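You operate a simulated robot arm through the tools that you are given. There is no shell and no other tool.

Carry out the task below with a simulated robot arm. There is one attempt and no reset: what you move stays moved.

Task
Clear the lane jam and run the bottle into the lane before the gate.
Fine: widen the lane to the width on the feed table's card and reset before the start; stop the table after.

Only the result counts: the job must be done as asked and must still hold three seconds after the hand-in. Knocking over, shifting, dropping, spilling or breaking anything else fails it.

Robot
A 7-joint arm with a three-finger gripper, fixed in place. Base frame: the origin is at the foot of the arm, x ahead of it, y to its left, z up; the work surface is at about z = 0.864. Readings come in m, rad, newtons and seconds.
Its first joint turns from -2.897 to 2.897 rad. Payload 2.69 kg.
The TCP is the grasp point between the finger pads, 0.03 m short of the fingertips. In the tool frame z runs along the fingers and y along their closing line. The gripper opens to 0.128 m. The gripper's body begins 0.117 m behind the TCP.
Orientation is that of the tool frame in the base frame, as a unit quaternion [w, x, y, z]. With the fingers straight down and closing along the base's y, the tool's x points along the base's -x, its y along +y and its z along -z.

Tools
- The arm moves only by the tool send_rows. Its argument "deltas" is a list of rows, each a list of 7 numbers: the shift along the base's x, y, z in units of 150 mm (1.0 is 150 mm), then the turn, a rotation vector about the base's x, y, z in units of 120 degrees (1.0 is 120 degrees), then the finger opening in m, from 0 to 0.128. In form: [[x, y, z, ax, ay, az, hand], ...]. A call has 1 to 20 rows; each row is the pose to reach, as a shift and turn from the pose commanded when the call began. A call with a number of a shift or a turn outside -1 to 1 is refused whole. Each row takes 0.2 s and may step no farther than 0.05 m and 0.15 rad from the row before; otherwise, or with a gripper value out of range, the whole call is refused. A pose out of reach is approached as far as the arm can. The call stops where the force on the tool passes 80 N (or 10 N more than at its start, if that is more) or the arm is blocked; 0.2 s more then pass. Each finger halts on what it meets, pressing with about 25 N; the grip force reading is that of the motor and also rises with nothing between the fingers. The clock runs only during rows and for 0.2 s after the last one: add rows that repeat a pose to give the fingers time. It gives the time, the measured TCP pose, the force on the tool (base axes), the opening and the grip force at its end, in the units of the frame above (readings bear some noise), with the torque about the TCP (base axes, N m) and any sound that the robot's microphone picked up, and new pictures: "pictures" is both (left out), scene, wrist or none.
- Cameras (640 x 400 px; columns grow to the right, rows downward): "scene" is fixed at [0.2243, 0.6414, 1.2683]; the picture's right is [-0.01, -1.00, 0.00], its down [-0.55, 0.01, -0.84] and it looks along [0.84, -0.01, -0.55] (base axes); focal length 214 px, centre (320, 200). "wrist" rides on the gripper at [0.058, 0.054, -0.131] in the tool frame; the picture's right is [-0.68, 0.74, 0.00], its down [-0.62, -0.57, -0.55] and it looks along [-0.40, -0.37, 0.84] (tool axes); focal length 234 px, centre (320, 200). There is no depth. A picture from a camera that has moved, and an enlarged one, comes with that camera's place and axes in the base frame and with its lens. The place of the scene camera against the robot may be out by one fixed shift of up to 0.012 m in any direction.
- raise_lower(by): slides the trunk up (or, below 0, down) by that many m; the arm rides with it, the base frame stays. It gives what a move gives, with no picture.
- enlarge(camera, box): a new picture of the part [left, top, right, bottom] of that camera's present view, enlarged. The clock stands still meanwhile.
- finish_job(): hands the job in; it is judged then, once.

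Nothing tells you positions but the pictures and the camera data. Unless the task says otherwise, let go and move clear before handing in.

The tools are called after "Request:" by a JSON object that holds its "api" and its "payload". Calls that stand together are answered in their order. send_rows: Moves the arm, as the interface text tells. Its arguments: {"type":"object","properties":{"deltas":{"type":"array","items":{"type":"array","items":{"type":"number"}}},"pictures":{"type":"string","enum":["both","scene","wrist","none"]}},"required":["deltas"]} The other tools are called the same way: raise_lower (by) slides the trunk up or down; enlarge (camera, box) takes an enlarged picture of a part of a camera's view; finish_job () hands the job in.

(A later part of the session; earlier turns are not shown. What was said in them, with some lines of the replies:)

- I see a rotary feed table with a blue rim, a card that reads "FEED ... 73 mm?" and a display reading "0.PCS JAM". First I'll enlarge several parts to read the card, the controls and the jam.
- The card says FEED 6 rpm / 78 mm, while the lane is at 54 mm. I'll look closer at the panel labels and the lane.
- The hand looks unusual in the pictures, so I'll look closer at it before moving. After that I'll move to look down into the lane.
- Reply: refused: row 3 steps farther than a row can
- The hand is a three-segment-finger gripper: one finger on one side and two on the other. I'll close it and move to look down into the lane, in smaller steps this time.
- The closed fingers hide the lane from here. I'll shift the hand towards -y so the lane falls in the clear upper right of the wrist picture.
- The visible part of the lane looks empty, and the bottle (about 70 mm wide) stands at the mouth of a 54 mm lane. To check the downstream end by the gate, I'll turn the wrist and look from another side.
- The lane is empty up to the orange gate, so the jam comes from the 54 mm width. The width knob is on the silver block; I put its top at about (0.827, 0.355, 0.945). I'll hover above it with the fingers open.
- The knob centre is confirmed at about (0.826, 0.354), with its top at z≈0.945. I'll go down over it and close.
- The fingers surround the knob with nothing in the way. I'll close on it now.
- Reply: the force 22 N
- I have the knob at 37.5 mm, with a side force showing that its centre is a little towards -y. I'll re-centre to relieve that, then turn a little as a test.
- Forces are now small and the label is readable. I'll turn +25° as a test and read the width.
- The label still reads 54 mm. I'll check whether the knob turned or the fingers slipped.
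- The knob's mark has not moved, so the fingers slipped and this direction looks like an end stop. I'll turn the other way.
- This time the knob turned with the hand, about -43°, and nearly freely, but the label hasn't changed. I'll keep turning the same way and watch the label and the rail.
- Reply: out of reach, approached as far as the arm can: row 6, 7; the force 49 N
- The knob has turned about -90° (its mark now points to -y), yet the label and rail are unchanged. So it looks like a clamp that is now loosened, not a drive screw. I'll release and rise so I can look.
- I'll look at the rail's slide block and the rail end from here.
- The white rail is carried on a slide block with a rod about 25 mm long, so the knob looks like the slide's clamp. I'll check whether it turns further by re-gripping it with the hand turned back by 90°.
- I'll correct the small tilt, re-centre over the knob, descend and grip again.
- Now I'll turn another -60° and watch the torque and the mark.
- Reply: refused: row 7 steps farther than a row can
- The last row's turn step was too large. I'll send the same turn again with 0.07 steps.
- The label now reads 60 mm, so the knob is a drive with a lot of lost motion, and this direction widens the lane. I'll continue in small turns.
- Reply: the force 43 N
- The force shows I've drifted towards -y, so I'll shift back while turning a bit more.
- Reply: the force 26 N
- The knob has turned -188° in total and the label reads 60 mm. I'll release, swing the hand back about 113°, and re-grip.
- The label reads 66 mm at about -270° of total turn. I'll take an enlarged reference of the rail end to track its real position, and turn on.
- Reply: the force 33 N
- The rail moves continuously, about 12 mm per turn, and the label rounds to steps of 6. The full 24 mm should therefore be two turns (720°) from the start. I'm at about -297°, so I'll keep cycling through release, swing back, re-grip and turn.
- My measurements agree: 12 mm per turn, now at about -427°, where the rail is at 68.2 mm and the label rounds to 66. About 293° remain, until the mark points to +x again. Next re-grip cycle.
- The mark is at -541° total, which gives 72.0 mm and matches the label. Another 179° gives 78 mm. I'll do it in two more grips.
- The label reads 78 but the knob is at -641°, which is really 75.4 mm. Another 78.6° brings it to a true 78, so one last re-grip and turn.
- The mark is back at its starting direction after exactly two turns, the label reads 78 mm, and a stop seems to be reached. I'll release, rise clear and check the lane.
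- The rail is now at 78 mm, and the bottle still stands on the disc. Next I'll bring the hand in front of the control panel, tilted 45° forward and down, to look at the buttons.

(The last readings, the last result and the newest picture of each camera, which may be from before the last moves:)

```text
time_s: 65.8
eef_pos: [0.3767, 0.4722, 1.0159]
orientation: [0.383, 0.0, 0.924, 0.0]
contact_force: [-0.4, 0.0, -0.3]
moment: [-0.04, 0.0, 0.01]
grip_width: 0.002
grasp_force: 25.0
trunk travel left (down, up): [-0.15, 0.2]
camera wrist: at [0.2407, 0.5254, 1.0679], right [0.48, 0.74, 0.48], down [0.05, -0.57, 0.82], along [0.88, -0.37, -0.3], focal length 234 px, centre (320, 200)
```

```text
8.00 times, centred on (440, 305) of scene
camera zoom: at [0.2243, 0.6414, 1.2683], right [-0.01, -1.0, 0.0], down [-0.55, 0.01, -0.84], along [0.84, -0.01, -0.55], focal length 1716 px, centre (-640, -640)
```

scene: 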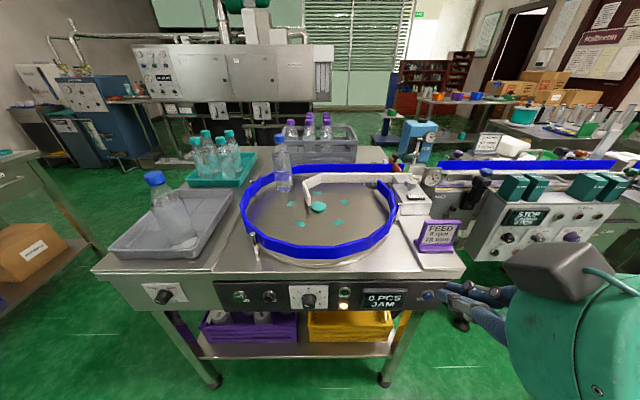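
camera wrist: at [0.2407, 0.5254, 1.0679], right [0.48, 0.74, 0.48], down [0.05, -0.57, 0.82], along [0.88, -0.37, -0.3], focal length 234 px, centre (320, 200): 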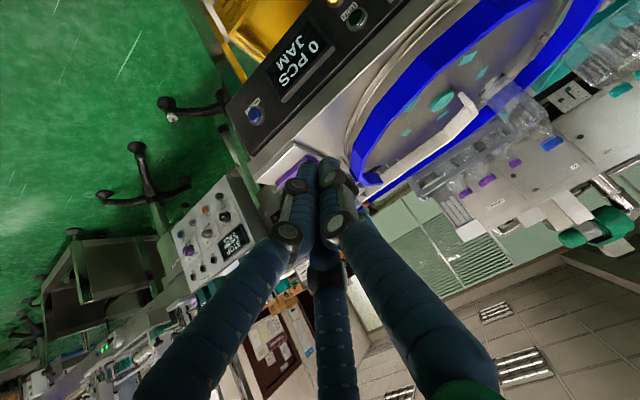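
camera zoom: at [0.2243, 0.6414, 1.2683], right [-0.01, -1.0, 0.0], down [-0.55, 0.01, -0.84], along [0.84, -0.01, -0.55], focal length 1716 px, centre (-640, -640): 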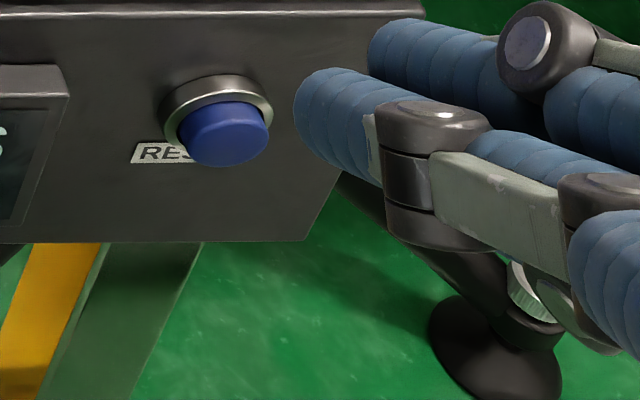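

Two rays meet at a shallow angle here, so the depth is unsure. I'll move lower and closer for a second wrist view of the RESET button.

Request:
{"api": "send_rows", "payload": {"deltas": [[0, -0.2, -0.2, 0, 0, 0, 0.0], [0, -0.4, -0.4, 0, 0, 0, 0.0], [0.05, -0.6, -0.6, 0, 0, 0, 0.0], [0.1, -0.75, -0.8, 0, 0, 0, 0.0], [0.15, -0.75, -0.95, 0, 0, 0, 0.0], [0.15, -0.75, -0.95, 0, 0, 0, 0.0]], "pictures": "wrist"}}

Request:
{"api": "enlarge", "payload": {"camera": "wrist", "box": [280, 80, 440, 180]}}

```text
time_s: 67.2
eef_pos: [0.3978, 0.3595, 0.8748]
orientation: [0.382, 0.0, 0.924, 0.0]
contact_force: [0.6, 0.8, -0.5]
moment: [-0.01, -0.01, -0.05]
grip_width: 0.0021
grasp_force: 24.6
trunk travel left (down, up): [-0.15, 0.2]
camera wrist: at [0.2632, 0.4138, 0.9253], right [0.48, 0.74, 0.48], down [0.05, -0.57, 0.82], along [0.88, -0.37, -0.31], focal length 234 px, centre (320, 200)
```

wrist: 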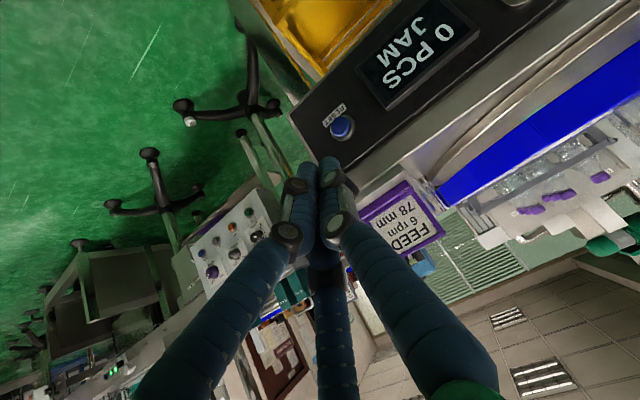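

```text
4.00 times, centred on (360, 130) of wrist
camera zoom: at [0.2632, 0.4138, 0.9253], right [0.48, 0.74, 0.48], down [0.05, -0.57, 0.82], along [0.88, -0.37, -0.31], focal length 937 px, centre (160, 480)
```

zoom: 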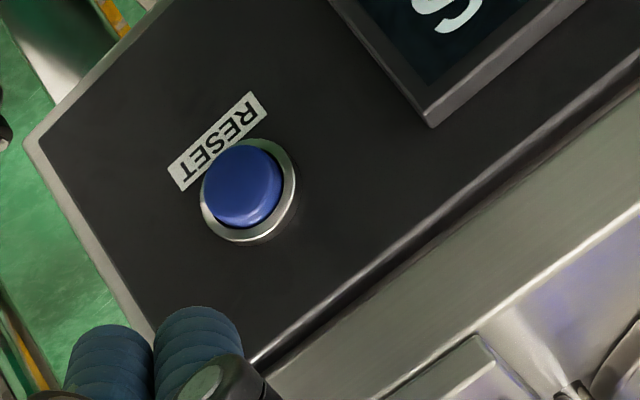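

RESET's face is at about (0.528, 0.377, 0.769) from two wrist views. I'll move to a pre-press pose about 3 cm in front of it.

Request:
{"api": "send_rows", "payload": {"deltas": [[0.1, 0.13, -0.2, 0, 0, 0, 0.0], [0.2, 0.13, -0.4, 0, 0, 0, 0.0], [0.3, 0.13, -0.6, 0, 0, 0, 0.0], [0.44, 0.13, -0.62, 0, 0, 0, 0.0], [0.44, 0.13, -0.62, 0, 0, 0, 0.0]], "pictures": "wrist"}}

Request:
{"api": "enlarge", "payload": {"camera": "wrist", "box": [260, 100, 420, 200]}}

Request:
{"api": "enlarge", "payload": {"camera": "scene", "box": [400, 270, 480, 320]}}

```text
time_s: 68.4
eef_pos: [0.4644, 0.3794, 0.7826]
orientation: [0.383, 0.001, 0.924, 0.0]
contact_force: [0.2, -0.4, 0.6]
moment: [0.0, -0.03, 0.0]
grip_width: 0.0022
grasp_force: 24.5
trunk travel left (down, up): [-0.15, 0.2]
camera wrist: at [0.3292, 0.4327, 0.8328], right [0.48, 0.74, 0.48], down [0.05, -0.57, 0.82], along [0.88, -0.37, -0.31], focal length 234 px, centre (320, 200)
```

wrist: 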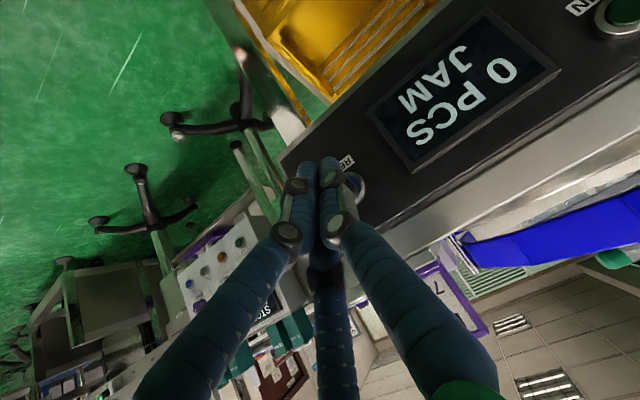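

```text
4.00 times, centred on (340, 150) of wrist
camera zoom: at [0.3292, 0.4327, 0.8328], right [0.48, 0.74, 0.48], down [0.05, -0.57, 0.82], along [0.88, -0.37, -0.31], focal length 937 px, centre (240, 400)
```

zoom: 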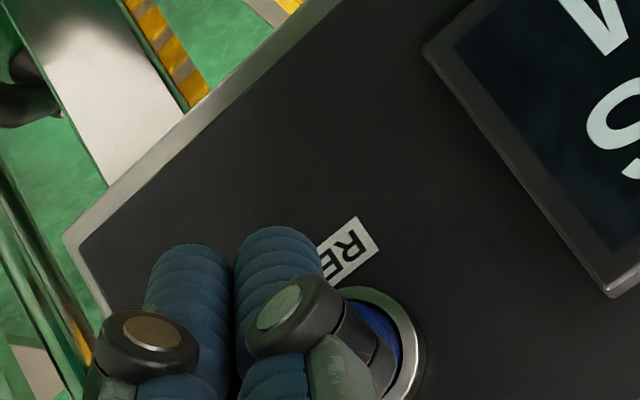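

```text
8.00 times, centred on (440, 295) of scene
camera zoom: at [0.2243, 0.6414, 1.2683], right [-0.01, -1.0, 0.0], down [-0.55, 0.01, -0.84], along [0.84, -0.01, -0.55], focal length 1716 px, centre (-640, -560)
```

zoom: 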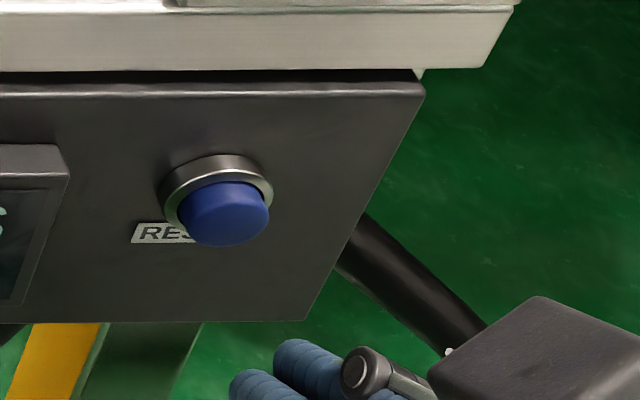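

Alignment agrees with the projections. I'll press slowly in +x and watch the force.

Request:
{"api": "send_rows", "payload": {"deltas": [[0.1, -0.005, 0, 0, 0, 0, 0.0], [0.16, -0.005, 0, 0, 0, 0, 0.0], [0.2, -0.005, 0, 0, 0, 0, 0.0], [0.23, -0.005, 0, 0, 0, 0, 0.0], [0.25, -0.005, 0, 0, 0, 0, 0.0]], "pictures": "none"}}

Request:
{"api": "enlarge", "payload": {"camera": "scene", "box": [340, 270, 460, 345]}}

Request:
{"api": "enlarge", "payload": {"camera": "wrist", "box": [260, 100, 420, 200]}}

```text
time_s: 69.6
eef_pos: [0.5014, 0.378, 0.7821]
orientation: [0.383, 0.001, 0.924, -0.001]
contact_force: [-0.5, 0.3, -0.4]
moment: [0.01, 0.01, 0.02]
grip_width: 0.0023
grasp_force: 25.3
trunk travel left (down, up): [-0.15, 0.2]
```

```text
5.33 times, centred on (400, 308) of scene
camera zoom: at [0.2243, 0.6414, 1.2683], right [-0.01, -1.0, 0.0], down [-0.55, 0.01, -0.84], along [0.84, -0.01, -0.55], focal length 1144 px, centre (-107, -373)
```

zoom: 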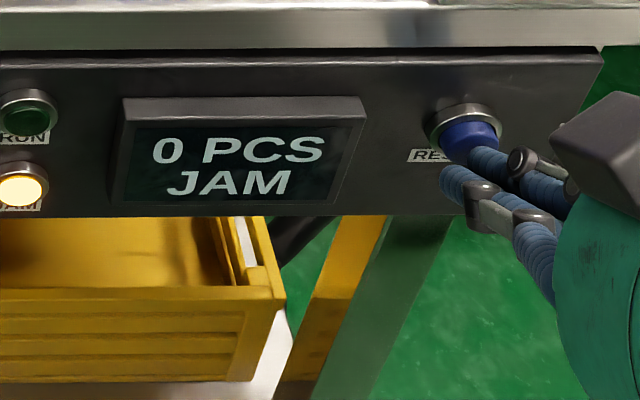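

```text
4.00 times, centred on (340, 150) of wrist
camera zoom: at [0.3668, 0.4318, 0.8327], right [0.48, 0.74, 0.48], down [0.05, -0.57, 0.82], along [0.88, -0.37, -0.31], focal length 937 px, centre (240, 400)
```

zoom: 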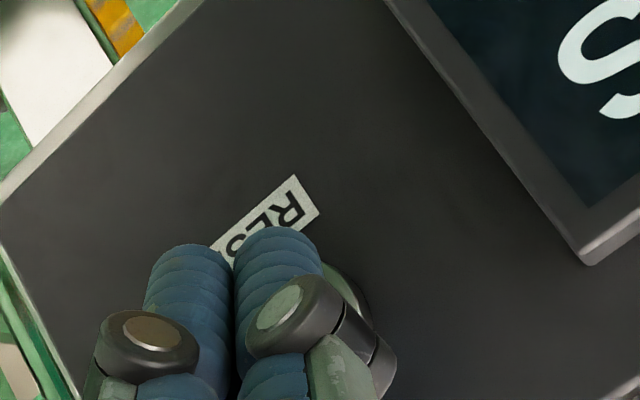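

No contact yet. I'll continue forward, about 5 mm higher so the tips land on the centre of the cap.

Request:
{"api": "send_rows", "payload": {"deltas": [[0.0, 0, 0.04, 0, 0, 0, 0.0], [0.03, 0, 0.04, 0, 0, 0, 0.0], [0.06, 0, 0.04, 0, 0, 0, 0.0], [0.09, 0, 0.04, 0, 0, 0, 0.0]], "pictures": "none"}}

Request:
{"api": "enlarge", "payload": {"camera": "scene", "box": [340, 270, 460, 345]}}

```text
time_s: 70.6
eef_pos: [0.5136, 0.3776, 0.7875]
orientation: [0.382, -0.002, 0.924, 0.0]
contact_force: [-36.9, 5.3, 11.9]
moment: [-0.01, -0.08, -0.05]
grip_width: 0.0021
grasp_force: 25.2
trunk travel left (down, up): [-0.15, 0.2]
heard: click
```

```text
5.33 times, centred on (400, 308) of scene
camera zoom: at [0.2243, 0.6414, 1.2683], right [-0.01, -1.0, 0.0], down [-0.55, 0.01, -0.84], along [0.84, -0.01, -0.55], focal length 1144 px, centre (-107, -373)
```

zoom: 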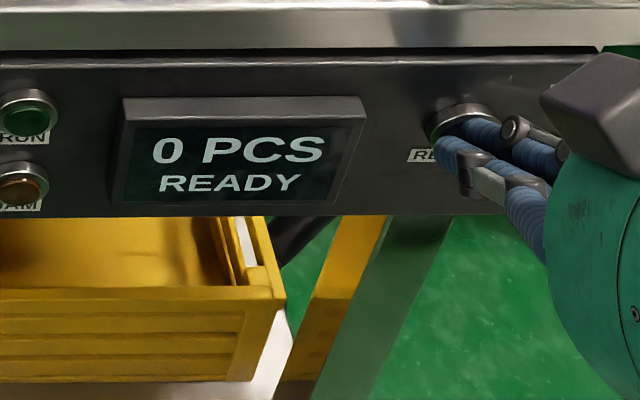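

RESET clicked and the display shows READY with the JAM lamp off. I'll retract and move left along the panel to view the speed dial, STOP, START and the FEED/BACK selector.

Request:
{"api": "send_rows", "payload": {"deltas": [[-0.2, 0, 0, 0, 0, 0, 0.0], [-0.45, 0, 0.1, 0, 0, 0, 0.0], [-0.6, 0.25, 0.25, 0, 0, 0, 0.0], [-0.7, 0.5, 0.4, 0, 0, 0, 0.0], [-0.8, 0.75, 0.5, 0, 0, 0, 0.0], [-0.8, 1.0, 0.6, 0, 0, 0, 0.0]], "pictures": "wrist"}}

Request:
{"api": "send_rows", "payload": {"deltas": [[0, 0.25, 0.05, 0, 0, 0, 0.0], [0, 0.5, 0.1, 0, 0, 0, 0.0], [0, 0.75, 0.1, 0, 0, 0, 0.0], [0, 1.0, 0.1, 0, 0, 0, 0.0], [0, 1.0, 0.1, 0, 0, 0, 0.0]], "pictures": "both"}}

```text
time_s: 72.0
eef_pos: [0.3944, 0.5282, 0.877]
orientation: [0.383, 0.0, 0.924, 0.0]
contact_force: [-0.1, 0.1, -0.6]
moment: [0.06, -0.02, 0.04]
grip_width: 0.0025
grasp_force: 25.1
trunk travel left (down, up): [-0.15, 0.2]
camera wrist: at [0.2591, 0.5809, 0.9286], right [0.48, 0.74, 0.48], down [0.05, -0.57, 0.82], along [0.88, -0.37, -0.31], focal length 234 px, centre (320, 200)
```

wrist: 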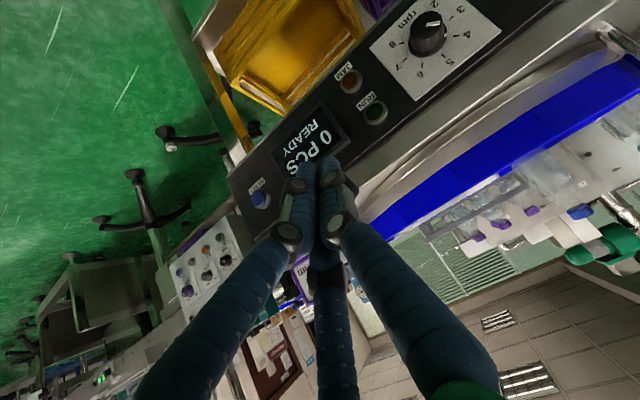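

```text
time_s: 73.2
eef_pos: [0.3944, 0.6783, 0.891]
orientation: [0.382, 0.0, 0.924, 0.0]
contact_force: [0.6, -0.4, -0.5]
moment: [-0.06, 0.0, -0.01]
grip_width: 0.0019
grasp_force: 25.5
trunk travel left (down, up): [-0.15, 0.2]
camera wrist: at [0.2595, 0.7327, 0.9429], right [0.48, 0.74, 0.48], down [0.05, -0.57, 0.82], along [0.88, -0.37, -0.31], focal length 234 px, centre (320, 200)
```

scene: 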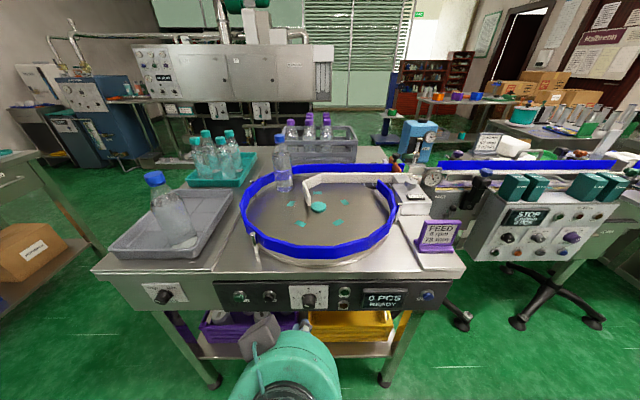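
wrist: 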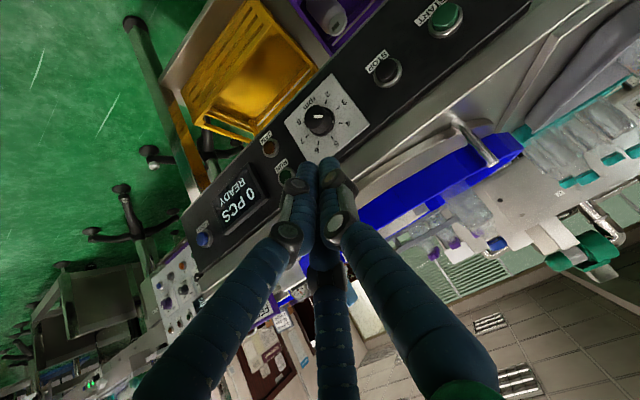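

Request:
{"api": "enlarge", "payload": {"camera": "wrist", "box": [260, 0, 500, 150]}}

Request:
{"api": "enlarge", "payload": {"camera": "wrist", "box": [270, 60, 390, 160]}}

```text
2.67 times, centred on (380, 75) of wrist
camera zoom: at [0.2595, 0.7327, 0.9429], right [0.48, 0.74, 0.48], down [0.05, -0.57, 0.82], along [0.88, -0.37, -0.31], focal length 624 px, centre (160, 533)
```

zoom: 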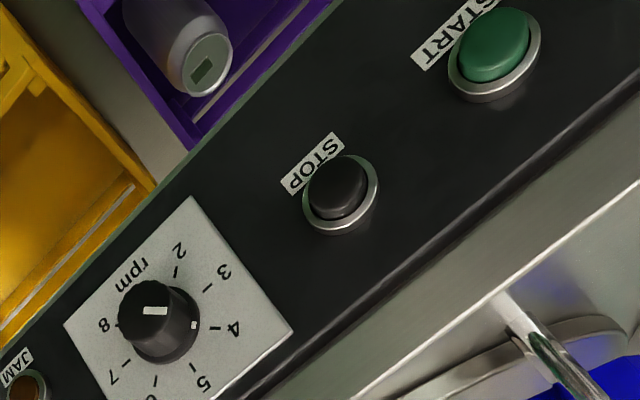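

```text
4.00 times, centred on (330, 110) of wrist
camera zoom: at [0.2595, 0.7327, 0.9429], right [0.48, 0.74, 0.48], down [0.05, -0.57, 0.82], along [0.88, -0.37, -0.31], focal length 937 px, centre (280, 560)
```

zoom: 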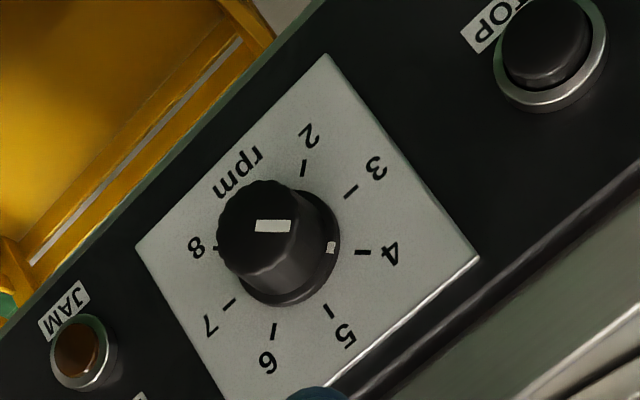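

The dial points at about 4 rpm; the task asks only for the width, so I'll leave it alone. By two views START is at about (0.528, 0.845, 0.770) and STOP at about (0.528, 0.774, 0.770). I'll move further left to check the FEED/BACK selector.

Request:
{"api": "send_rows", "payload": {"deltas": [[0, 0.25, 0.0, 0, 0, 0, 0.0], [0, 0.5, 0.0, 0, 0, 0, 0.0], [0, 0.75, 0.0, 0, 0, 0, 0.0], [0, 0.95, 0.0, 0, 0, 0, 0.0], [0, 0.95, 0.0, 0, 0, 0, 0.0]], "pictures": "both"}}

Request:
{"api": "enlarge", "payload": {"camera": "wrist", "box": [280, 0, 520, 150]}}

```text
time_s: 74.4
eef_pos: [0.3947, 0.8204, 0.8911]
orientation: [0.382, 0.0, 0.924, 0.001]
contact_force: [-0.7, -0.5, 0.1]
moment: [0.0, -0.02, -0.03]
grip_width: 0.0024
grasp_force: 25.0
trunk travel left (down, up): [-0.15, 0.2]
camera wrist: at [0.2597, 0.8746, 0.9427], right [0.48, 0.74, 0.48], down [0.05, -0.57, 0.82], along [0.88, -0.37, -0.31], focal length 234 px, centre (320, 200)
```

scene: 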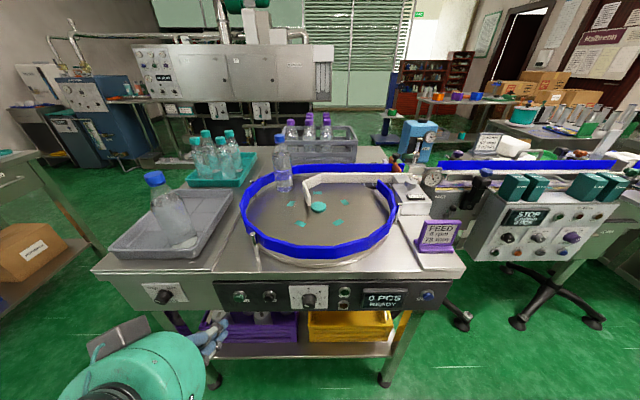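
wrist: 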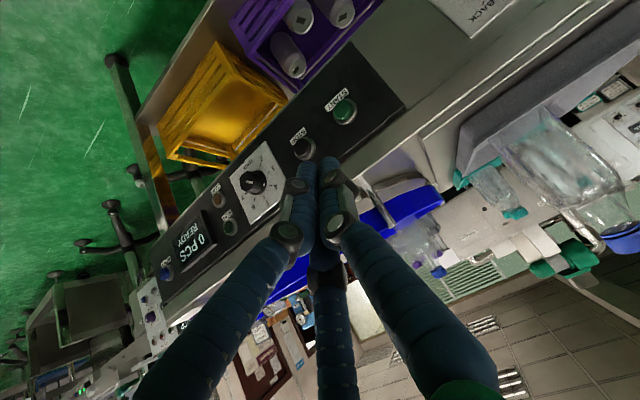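

```text
2.67 times, centred on (400, 75) of wrist
camera zoom: at [0.2597, 0.8746, 0.9427], right [0.48, 0.74, 0.48], down [0.05, -0.57, 0.82], along [0.88, -0.37, -0.31], focal length 624 px, centre (107, 533)
```

zoom: 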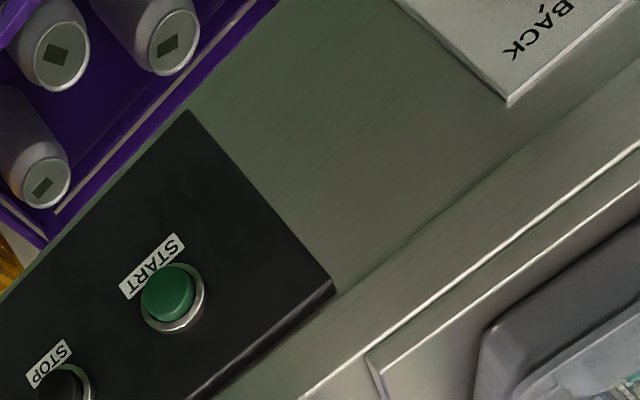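

Request:
{"api": "enlarge", "payload": {"camera": "scene", "box": [140, 280, 188, 310]}}

Request:
{"api": "send_rows", "payload": {"deltas": [[-0.2, 0.2, 0.1, 0, 0, 0, 0.0], [-0.4, 0.4, 0.2, 0, 0, 0, 0.0], [-0.5, 0.6, 0.3, 0, 0, 0, 0.0], [-0.5, 0.6, 0.3, 0, 0, 0, 0.0]], "pictures": "wrist"}}

Request:
{"api": "enlarge", "payload": {"camera": "wrist", "box": [320, 0, 560, 150]}}

```text
13.33 times, centred on (164, 295) of scene
camera zoom: at [0.2243, 0.6414, 1.2683], right [-0.01, -1.0, 0.0], down [-0.55, 0.01, -0.84], along [0.84, -0.01, -0.55], focal length 2860 px, centre (2400, -1067)
```

zoom: 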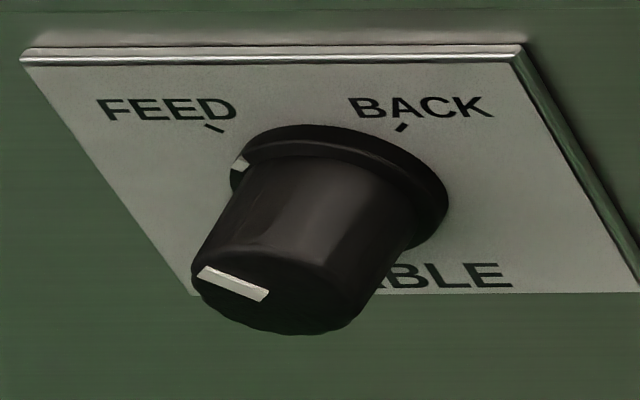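

```text
time_s: 75.6
eef_pos: [0.3548, 0.9069, 0.9684]
orientation: [0.384, 0.023, 0.923, 0.007]
contact_force: [0.6, -0.1, 0.4]
moment: [0.01, -0.03, 0.0]
grip_width: 0.002
grasp_force: 25.0
trunk travel left (down, up): [-0.15, 0.2]
stopped in row 4: the arm was blocked; the commanded pose is now the measured one
camera wrist: at [0.2224, 0.9646, 1.0195], right [0.5, 0.7, 0.5], down [0.02, -0.59, 0.81], along [0.86, -0.39, -0.31], focal length 234 px, centre (320, 200)
```

wrist: 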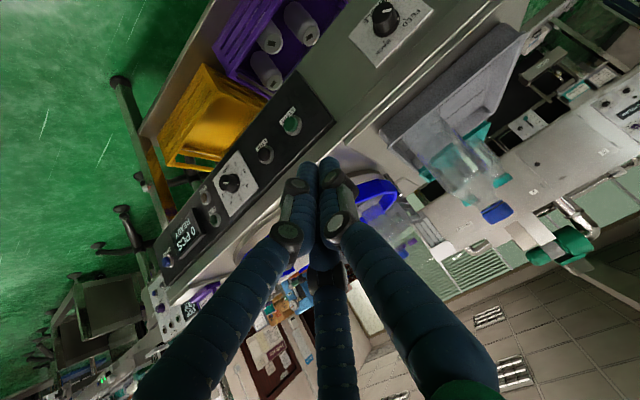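

```text
2.67 times, centred on (440, 75) of wrist
camera zoom: at [0.2224, 0.9646, 1.0195], right [0.5, 0.7, 0.5], down [0.02, -0.59, 0.81], along [0.86, -0.39, -0.31], focal length 624 px, centre (0, 533)
```

zoom: 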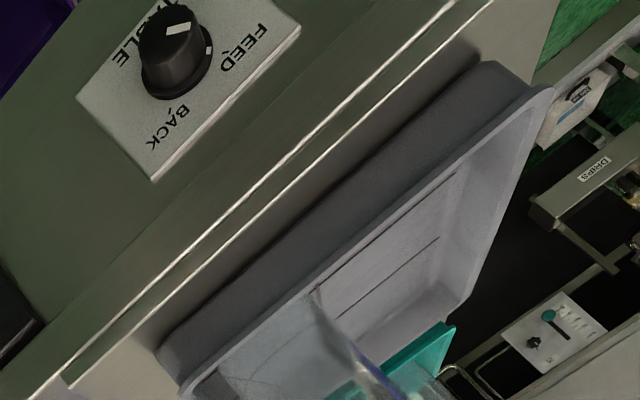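

The selector points at FEED. The arm was blocked briefly at its left limit, so I'll correct the small tilt and go to the pre-press pose in front of START.

Request:
{"api": "send_rows", "payload": {"deltas": [[0.05, -0.15, -0.2, -0.0146, 0.0015, 0.0178, 0.0], [0.1, -0.3, -0.4, -0.0146, 0.0015, 0.0178, 0.0], [0.2, -0.386, -0.6, -0.0146, 0.0015, 0.0178, 0.0], [0.3, -0.386, -0.8, -0.0146, 0.0015, 0.0178, 0.0], [0.4, -0.386, -1.0, -0.0146, 0.0015, 0.0178, 0.0], [0.4, -0.386, -1.0, -0.0146, 0.0015, 0.0178, 0.0]], "pictures": "wrist"}}

Request:
{"api": "enlarge", "payload": {"camera": "wrist", "box": [260, 60, 500, 210]}}

```text
time_s: 77.0
eef_pos: [0.4128, 0.8528, 0.8161]
orientation: [0.383, -0.002, 0.924, 0.001]
contact_force: [0.4, -0.4, -0.5]
moment: [-0.02, -0.03, -0.03]
grip_width: 0.0021
grasp_force: 25.2
trunk travel left (down, up): [-0.15, 0.2]
camera wrist: at [0.2774, 0.9053, 0.8671], right [0.48, 0.74, 0.48], down [0.05, -0.57, 0.82], along [0.88, -0.37, -0.31], focal length 234 px, centre (320, 200)
```

wrist: 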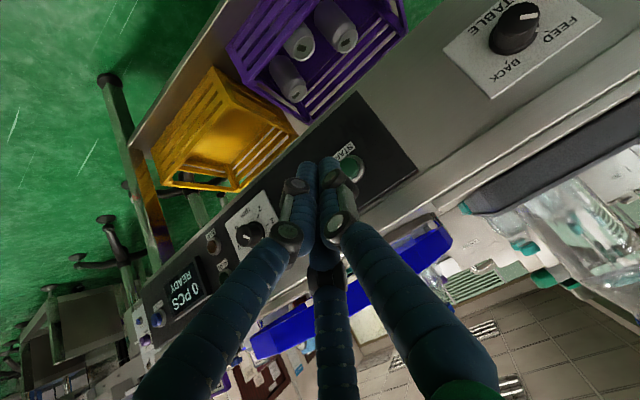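

```text
2.67 times, centred on (380, 135) of wrist
camera zoom: at [0.2774, 0.9053, 0.8671], right [0.48, 0.74, 0.48], down [0.05, -0.57, 0.82], along [0.88, -0.37, -0.31], focal length 624 px, centre (160, 373)
```

zoom: 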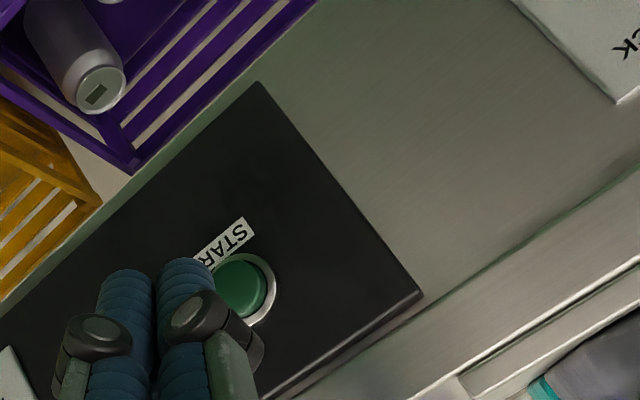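

START is at y≈0.850, z≈0.769, and I'm aligned with it. Before starting, one last check of the disc and bottle, then I'll press and retract in the same call.

Request:
{"api": "enlarge", "payload": {"camera": "scene", "box": [230, 120, 440, 260]}}

Request:
{"api": "send_rows", "payload": {"deltas": [[0.15, -0.015, -0.1, 0, 0, 0, 0.0], [0.38, -0.015, -0.19, 0, 0, 0, 0.0], [0.55, -0.015, -0.19, 0, 0, 0, 0.0], [0.6, -0.015, -0.19, 0, 0, 0, 0.0], [0.64, -0.015, -0.19, 0, 0, 0, 0.0], [0.67, -0.015, -0.19, 0, 0, 0, 0.0], [0.685, -0.015, -0.19, 0, 0, 0, 0.0], [0.5, -0.015, -0.19, 0, 0, 0, 0.0]], "pictures": "scene"}}

```text
2.86 times, centred on (335, 190) of scene
camera zoom: at [0.2243, 0.6414, 1.2683], right [-0.01, -1.0, 0.0], down [-0.55, 0.01, -0.84], along [0.84, -0.01, -0.55], focal length 613 px, centre (277, 229)
```

zoom: 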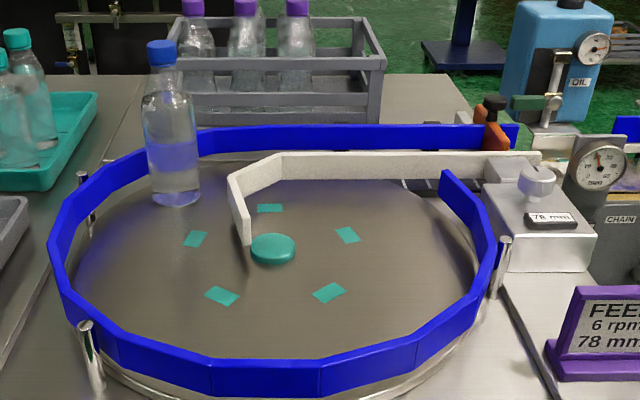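

```text
time_s: 78.8
eef_pos: [0.4883, 0.8489, 0.7884]
orientation: [0.383, -0.001, 0.924, 0.001]
contact_force: [-0.3, 0.3, 0.7]
moment: [-0.03, 0.02, 0.02]
grip_width: 0.0023
grasp_force: 25.2
trunk travel left (down, up): [-0.15, 0.2]
heard: click
```

scene: 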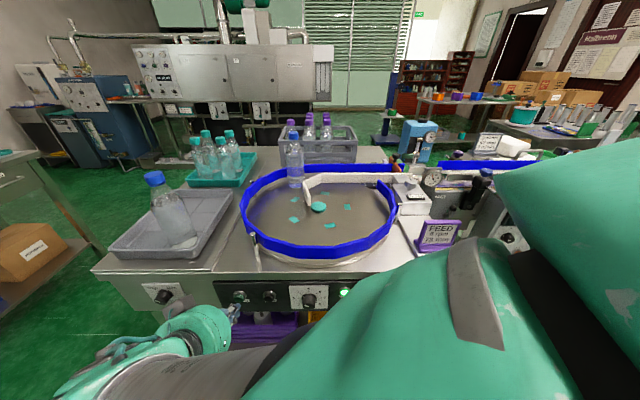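

The table is running (RUN lit) and the bottle is moving towards the lane. I'll move in front of STOP while watching.

Request:
{"api": "send_rows", "payload": {"deltas": [[-0.15, 0, 0, 0, 0, 0, 0.0], [-0.15, -0.25, 0, 0, 0, 0, 0.0], [-0.12, -0.5, 0, 0, 0, 0, 0.0]], "pictures": "scene"}}

Request:
{"api": "enlarge", "payload": {"camera": "scene", "box": [230, 120, 440, 260]}}

```text
time_s: 79.6
eef_pos: [0.4675, 0.7744, 0.7896]
orientation: [0.384, -0.001, 0.923, 0.001]
contact_force: [1.0, -0.2, 0.0]
moment: [-0.06, -0.01, -0.03]
grip_width: 0.0022
grasp_force: 24.8
trunk travel left (down, up): [-0.15, 0.2]
```

scene: 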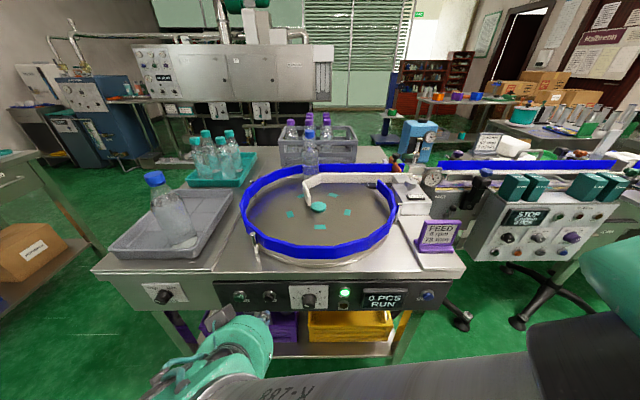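

```text
2.86 times, centred on (335, 190) of scene
camera zoom: at [0.2243, 0.6414, 1.2683], right [-0.01, -1.0, 0.0], down [-0.55, 0.01, -0.84], along [0.84, -0.01, -0.55], focal length 613 px, centre (277, 229)
```

zoom: 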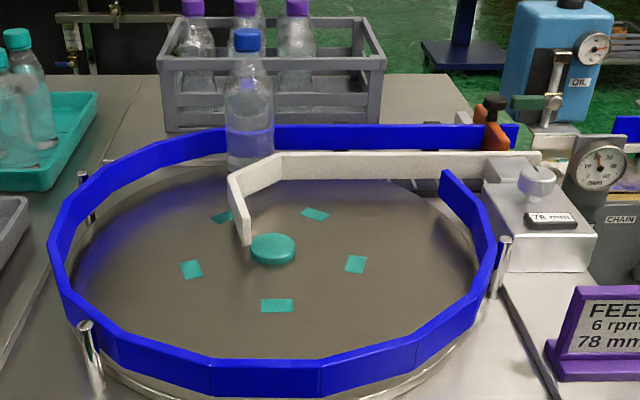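

The bottle is entering the lane mouth. I'll wait another 0.8 s.

Request:
{"api": "send_rows", "payload": {"deltas": [[0, 0, 0, 0, 0, 0, 0.0], [0, 0, 0, 0, 0, 0, 0.0], [0, 0, 0, 0, 0, 0, 0.0]], "pictures": "both"}}

Request:
{"api": "enlarge", "payload": {"camera": "scene", "box": [230, 120, 440, 260]}}

Request:
{"api": "enlarge", "payload": {"camera": "wrist", "box": [260, 60, 500, 210]}}

```text
time_s: 80.4
eef_pos: [0.467, 0.7739, 0.7872]
orientation: [0.383, 0.0, 0.924, 0.0]
contact_force: [-0.3, 0.6, 0.1]
moment: [0.02, 0.01, -0.01]
grip_width: 0.0021
grasp_force: 24.5
trunk travel left (down, up): [-0.15, 0.2]
camera wrist: at [0.3335, 0.8266, 0.84], right [0.48, 0.74, 0.48], down [0.05, -0.57, 0.82], along [0.88, -0.37, -0.31], focal length 234 px, centre (320, 200)
```

scene: 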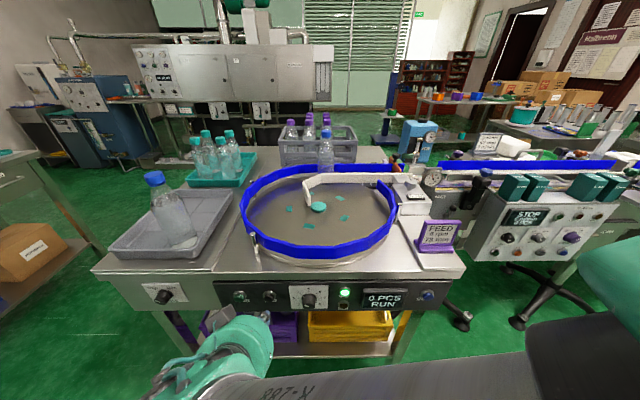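
wrist: 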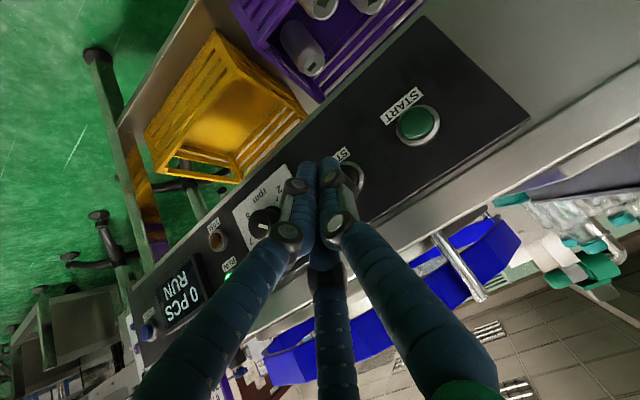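

```text
2.86 times, centred on (335, 190) of scene
camera zoom: at [0.2243, 0.6414, 1.2683], right [-0.01, -1.0, 0.0], down [-0.55, 0.01, -0.84], along [0.84, -0.01, -0.55], focal length 613 px, centre (277, 229)
```

zoom: 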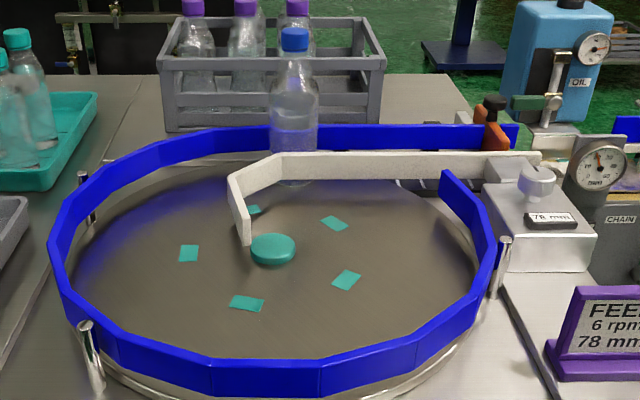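

```text
2.67 times, centred on (380, 135) of wrist
camera zoom: at [0.3335, 0.8266, 0.84], right [0.48, 0.74, 0.48], down [0.05, -0.57, 0.82], along [0.88, -0.37, -0.31], focal length 624 px, centre (160, 373)
```

zoom: 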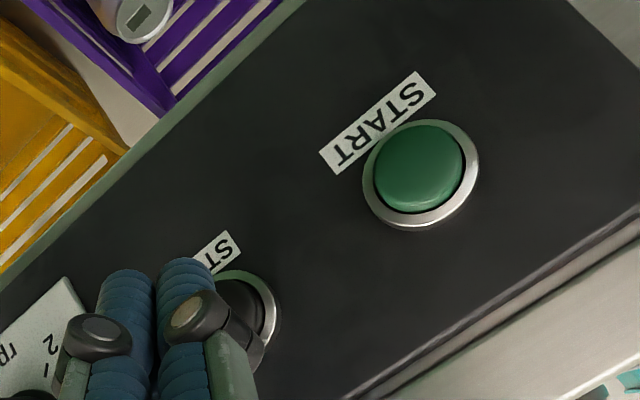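

The bottle is moving well into the lane. I'll wait on.

Request:
{"api": "send_rows", "payload": {"deltas": [[0, 0, 0, 0, 0, 0, 0.0], [0, 0, 0, 0, 0, 0, 0.0], [0, 0, 0, 0, 0, 0, 0.0], [0, 0, 0, 0, 0, 0, 0.0], [0, 0, 0, 0, 0, 0, 0.0]], "pictures": "scene"}}

Request:
{"api": "enlarge", "payload": {"camera": "scene", "box": [230, 120, 440, 260]}}

```text
time_s: 81.6
eef_pos: [0.4686, 0.7743, 0.789]
orientation: [0.382, -0.001, 0.924, 0.001]
contact_force: [-0.2, -0.8, -0.2]
moment: [0.02, 0.04, 0.01]
grip_width: 0.0022
grasp_force: 25.0
trunk travel left (down, up): [-0.15, 0.2]
```

scene: 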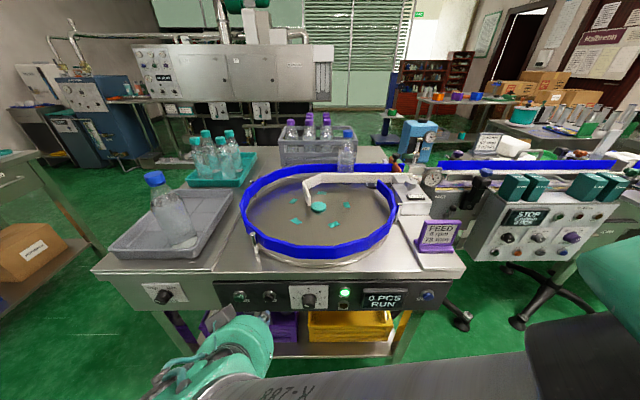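

```text
2.86 times, centred on (335, 190) of scene
camera zoom: at [0.2243, 0.6414, 1.2683], right [-0.01, -1.0, 0.0], down [-0.55, 0.01, -0.84], along [0.84, -0.01, -0.55], focal length 613 px, centre (277, 229)
```

zoom: 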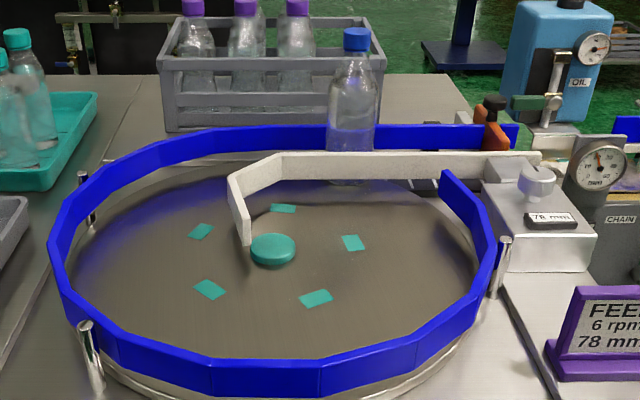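

Request:
{"api": "send_rows", "payload": {"deltas": [[0, 0, 0, 0, 0, 0, 0.0], [0, 0, 0, 0, 0, 0, 0.0], [0, 0, 0, 0, 0, 0, 0.0], [0, 0, 0, 0, 0, 0, 0.0], [0, 0, 0, 0, 0, 0, 0.0]], "pictures": "scene"}}

Request:
{"api": "enlarge", "payload": {"camera": "scene", "box": [230, 120, 440, 260]}}

```text
time_s: 82.8
eef_pos: [0.4687, 0.7734, 0.7896]
orientation: [0.383, -0.002, 0.924, 0.001]
contact_force: [-0.1, 0.5, 0.2]
moment: [0.04, -0.03, 0.02]
grip_width: 0.0021
grasp_force: 24.8
trunk travel left (down, up): [-0.15, 0.2]
```

scene: 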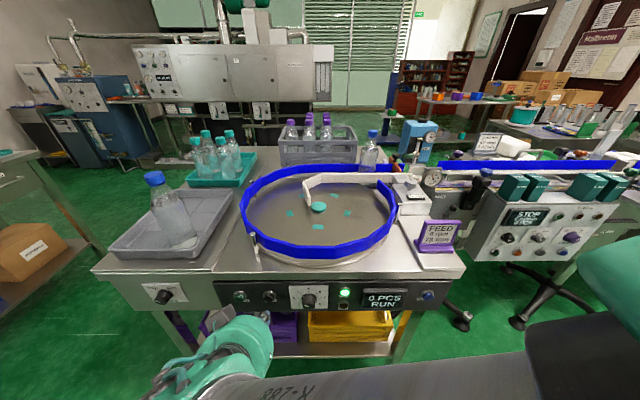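

```text
2.86 times, centred on (335, 190) of scene
camera zoom: at [0.2243, 0.6414, 1.2683], right [-0.01, -1.0, 0.0], down [-0.55, 0.01, -0.84], along [0.84, -0.01, -0.55], focal length 613 px, centre (277, 229)
```

zoom: 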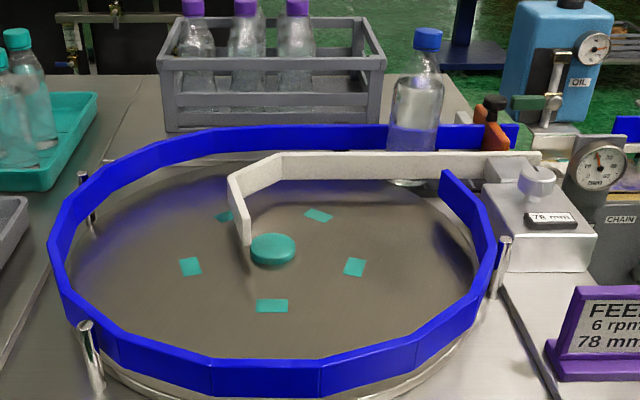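

Request:
{"api": "send_rows", "payload": {"deltas": [[0, 0, 0, 0, 0, 0, 0.0], [0, 0, 0, 0, 0, 0, 0.0], [0, 0, 0, 0, 0, 0, 0.0], [0, 0, 0, 0, 0, 0, 0.0]], "pictures": "scene"}}

Request:
{"api": "enlarge", "payload": {"camera": "scene", "box": [230, 120, 440, 260]}}

Request:
{"api": "enlarge", "payload": {"camera": "scene", "box": [320, 275, 440, 325]}}

```text
time_s: 83.8
eef_pos: [0.4685, 0.7732, 0.7902]
orientation: [0.383, -0.002, 0.924, 0.001]
contact_force: [0.1, 0.2, -0.2]
moment: [0.0, -0.01, -0.03]
grip_width: 0.0022
grasp_force: 24.6
trunk travel left (down, up): [-0.15, 0.2]
```

scene: 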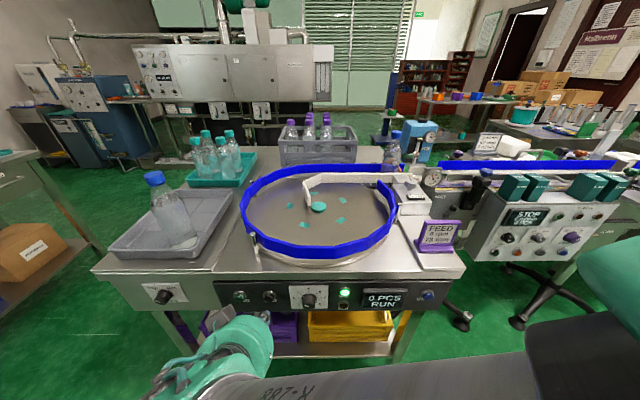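

```text
2.86 times, centred on (335, 190) of scene
camera zoom: at [0.2243, 0.6414, 1.2683], right [-0.01, -1.0, 0.0], down [-0.55, 0.01, -0.84], along [0.84, -0.01, -0.55], focal length 613 px, centre (277, 229)
```

zoom: 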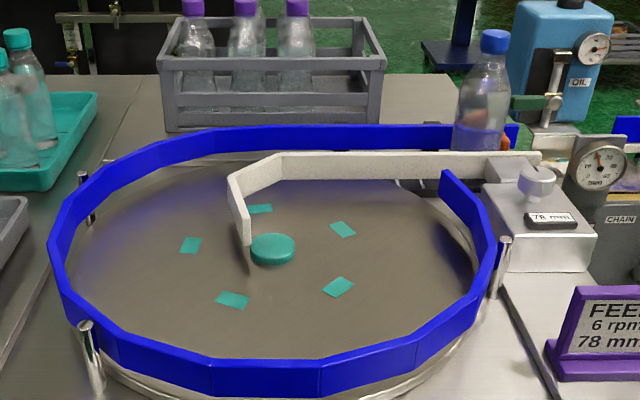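

```text
5.33 times, centred on (380, 300) of scene
camera zoom: at [0.2243, 0.6414, 1.2683], right [-0.01, -1.0, 0.0], down [-0.55, 0.01, -0.84], along [0.84, -0.01, -0.55], focal length 1144 px, centre (0, -333)
```

zoom: 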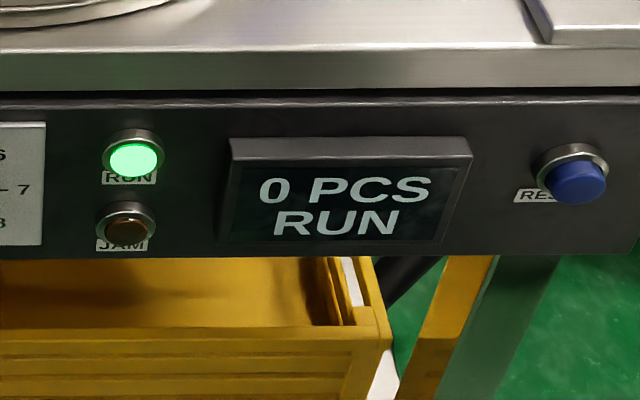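

The bottle has reached the gate (centre y≈0.383, still upright in the lane). I'll press STOP now.

Request:
{"api": "send_rows", "payload": {"deltas": [[0.18, 0.007, -0.012, 0, 0, 0, 0.0], [0.25, 0.007, -0.012, 0, 0, 0, 0.0], [0.29, 0.007, -0.012, 0, 0, 0, 0.0], [0.315, 0.007, -0.012, 0, 0, 0, 0.0], [0.1, 0.007, -0.012, 0, 0, 0, 0.0]], "pictures": "scene"}}

Request:
{"api": "enlarge", "payload": {"camera": "scene", "box": [320, 275, 440, 325]}}

Request:
{"api": "enlarge", "payload": {"camera": "scene", "box": [230, 120, 440, 260]}}

```text
time_s: 85.0
eef_pos: [0.4855, 0.7733, 0.7871]
orientation: [0.383, 0.0, 0.924, 0.0]
contact_force: [0.5, 0.4, -0.7]
moment: [-0.05, 0.04, -0.01]
grip_width: 0.0022
grasp_force: 24.8
trunk travel left (down, up): [-0.15, 0.2]
heard: click
```

scene: 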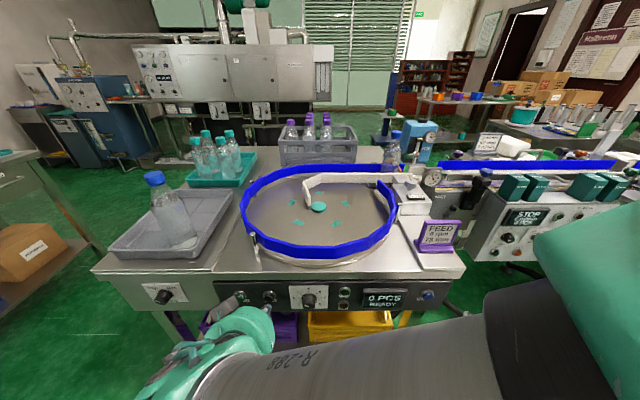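

```text
5.33 times, centred on (380, 300) of scene
camera zoom: at [0.2243, 0.6414, 1.2683], right [-0.01, -1.0, 0.0], down [-0.55, 0.01, -0.84], along [0.84, -0.01, -0.55], focal length 1144 px, centre (0, -333)
```

zoom: 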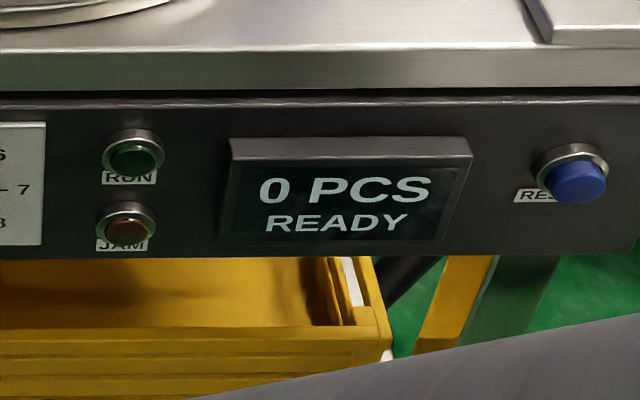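

```text
2.86 times, centred on (335, 190) of scene
camera zoom: at [0.2243, 0.6414, 1.2683], right [-0.01, -1.0, 0.0], down [-0.55, 0.01, -0.84], along [0.84, -0.01, -0.55], focal length 613 px, centre (277, 229)
```

zoom: 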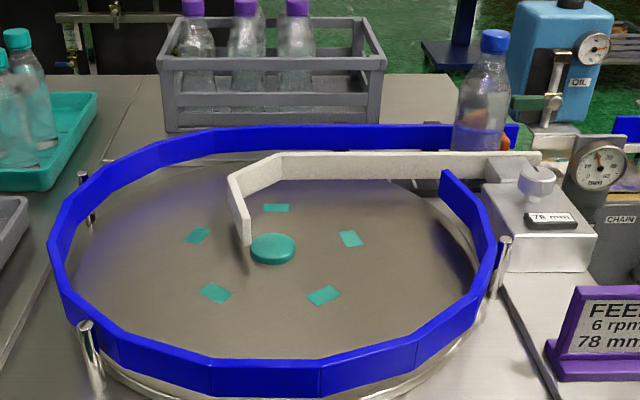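

The table is stopped (READY, RUN lamp off) and the bottle stands at the gate. I'll retract clear and take a last close look.

Request:
{"api": "send_rows", "payload": {"deltas": [[-0.2, 0, 0, 0, 0, 0, 0.0], [-0.4, -0.1, 0.1, 0, 0, 0, 0.0], [-0.6, -0.3, 0.25, 0, 0, 0, 0.0], [-0.8, -0.5, 0.4, 0, 0, 0, 0.0], [-0.8, -0.5, 0.4, 0, 0, 0, 0.0], [-0.8, -0.5, 0.4, 0, 0, 0, 0.0]], "pictures": "scene"}}

Request:
{"api": "enlarge", "payload": {"camera": "scene", "box": [360, 120, 440, 220]}}

Request:
{"api": "enlarge", "payload": {"camera": "scene", "box": [220, 275, 460, 325]}}

```text
time_s: 86.4
eef_pos: [0.3625, 0.6994, 0.8472]
orientation: [0.383, -0.001, 0.924, 0.001]
contact_force: [-0.5, -0.5, 0.0]
moment: [-0.01, -0.03, -0.01]
grip_width: 0.0024
grasp_force: 25.3
trunk travel left (down, up): [-0.15, 0.2]
```

scene: 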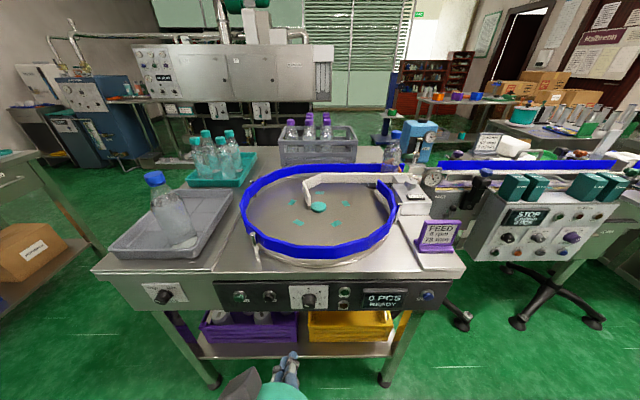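

```text
4.00 times, centred on (400, 170) of scene
camera zoom: at [0.2243, 0.6414, 1.2683], right [-0.01, -1.0, 0.0], down [-0.55, 0.01, -0.84], along [0.84, -0.01, -0.55], focal length 858 px, centre (0, 320)
```

zoom: 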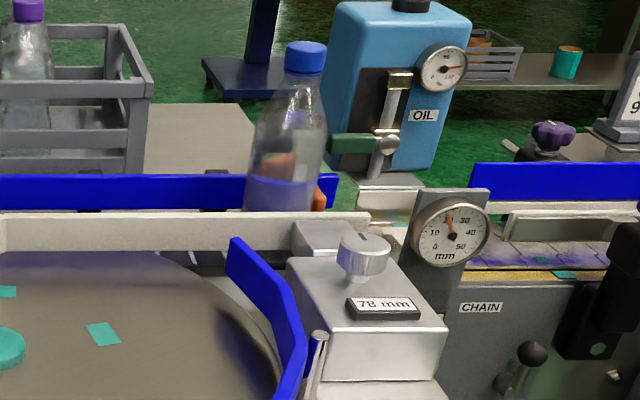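

```text
2.67 times, centred on (340, 300) of scene
camera zoom: at [0.2243, 0.6414, 1.2683], right [-0.01, -1.0, 0.0], down [-0.55, 0.01, -0.84], along [0.84, -0.01, -0.55], focal length 572 px, centre (267, -67)
```

zoom: 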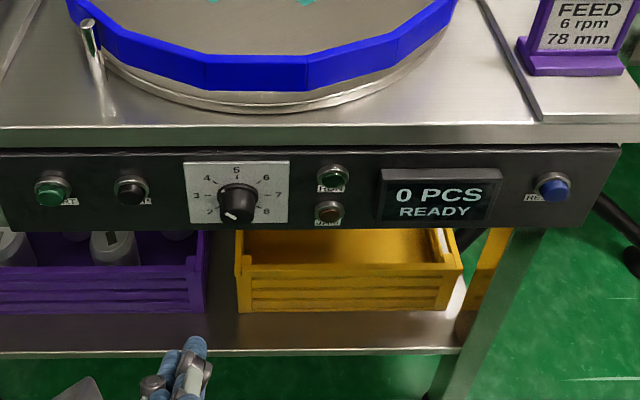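

The bottle stands upright in the lane against the gate, the lane reads 78 mm, the JAM and RUN lamps are off, the table is stopped, and the hand is clear. I'll hand in the job.

Request:
{"api": "finish_job", "payload": {}}

```text
The job is handed in.
```

The bottle is standing upright in the lane, up against the closed gate, and the table is stopped. I've handed the job in, but no verdict came back.

- **Jam:** nothing was stuck in the lane. The bottle was simply too wide for the 54 mm setting.
- **Lane width:** I turned the width knob two full turns. The label reads 78 mm, matching the card. The label rounds to 6 mm steps, so I also checked the rail's movement in the pictures, and it agreed.
- **Reset and run:** I pressed RESET, which cleared the JAM lamp and showed READY, then START. The bottle ran down the lane to the gate.
- **Stop:** I pressed STOP, and the display went back to READY with the RUN lamp off. The counter still reads 0 PCS.

I left the speed dial at about 4 rpm. The card also says 6 rpm, but you asked only for the width.
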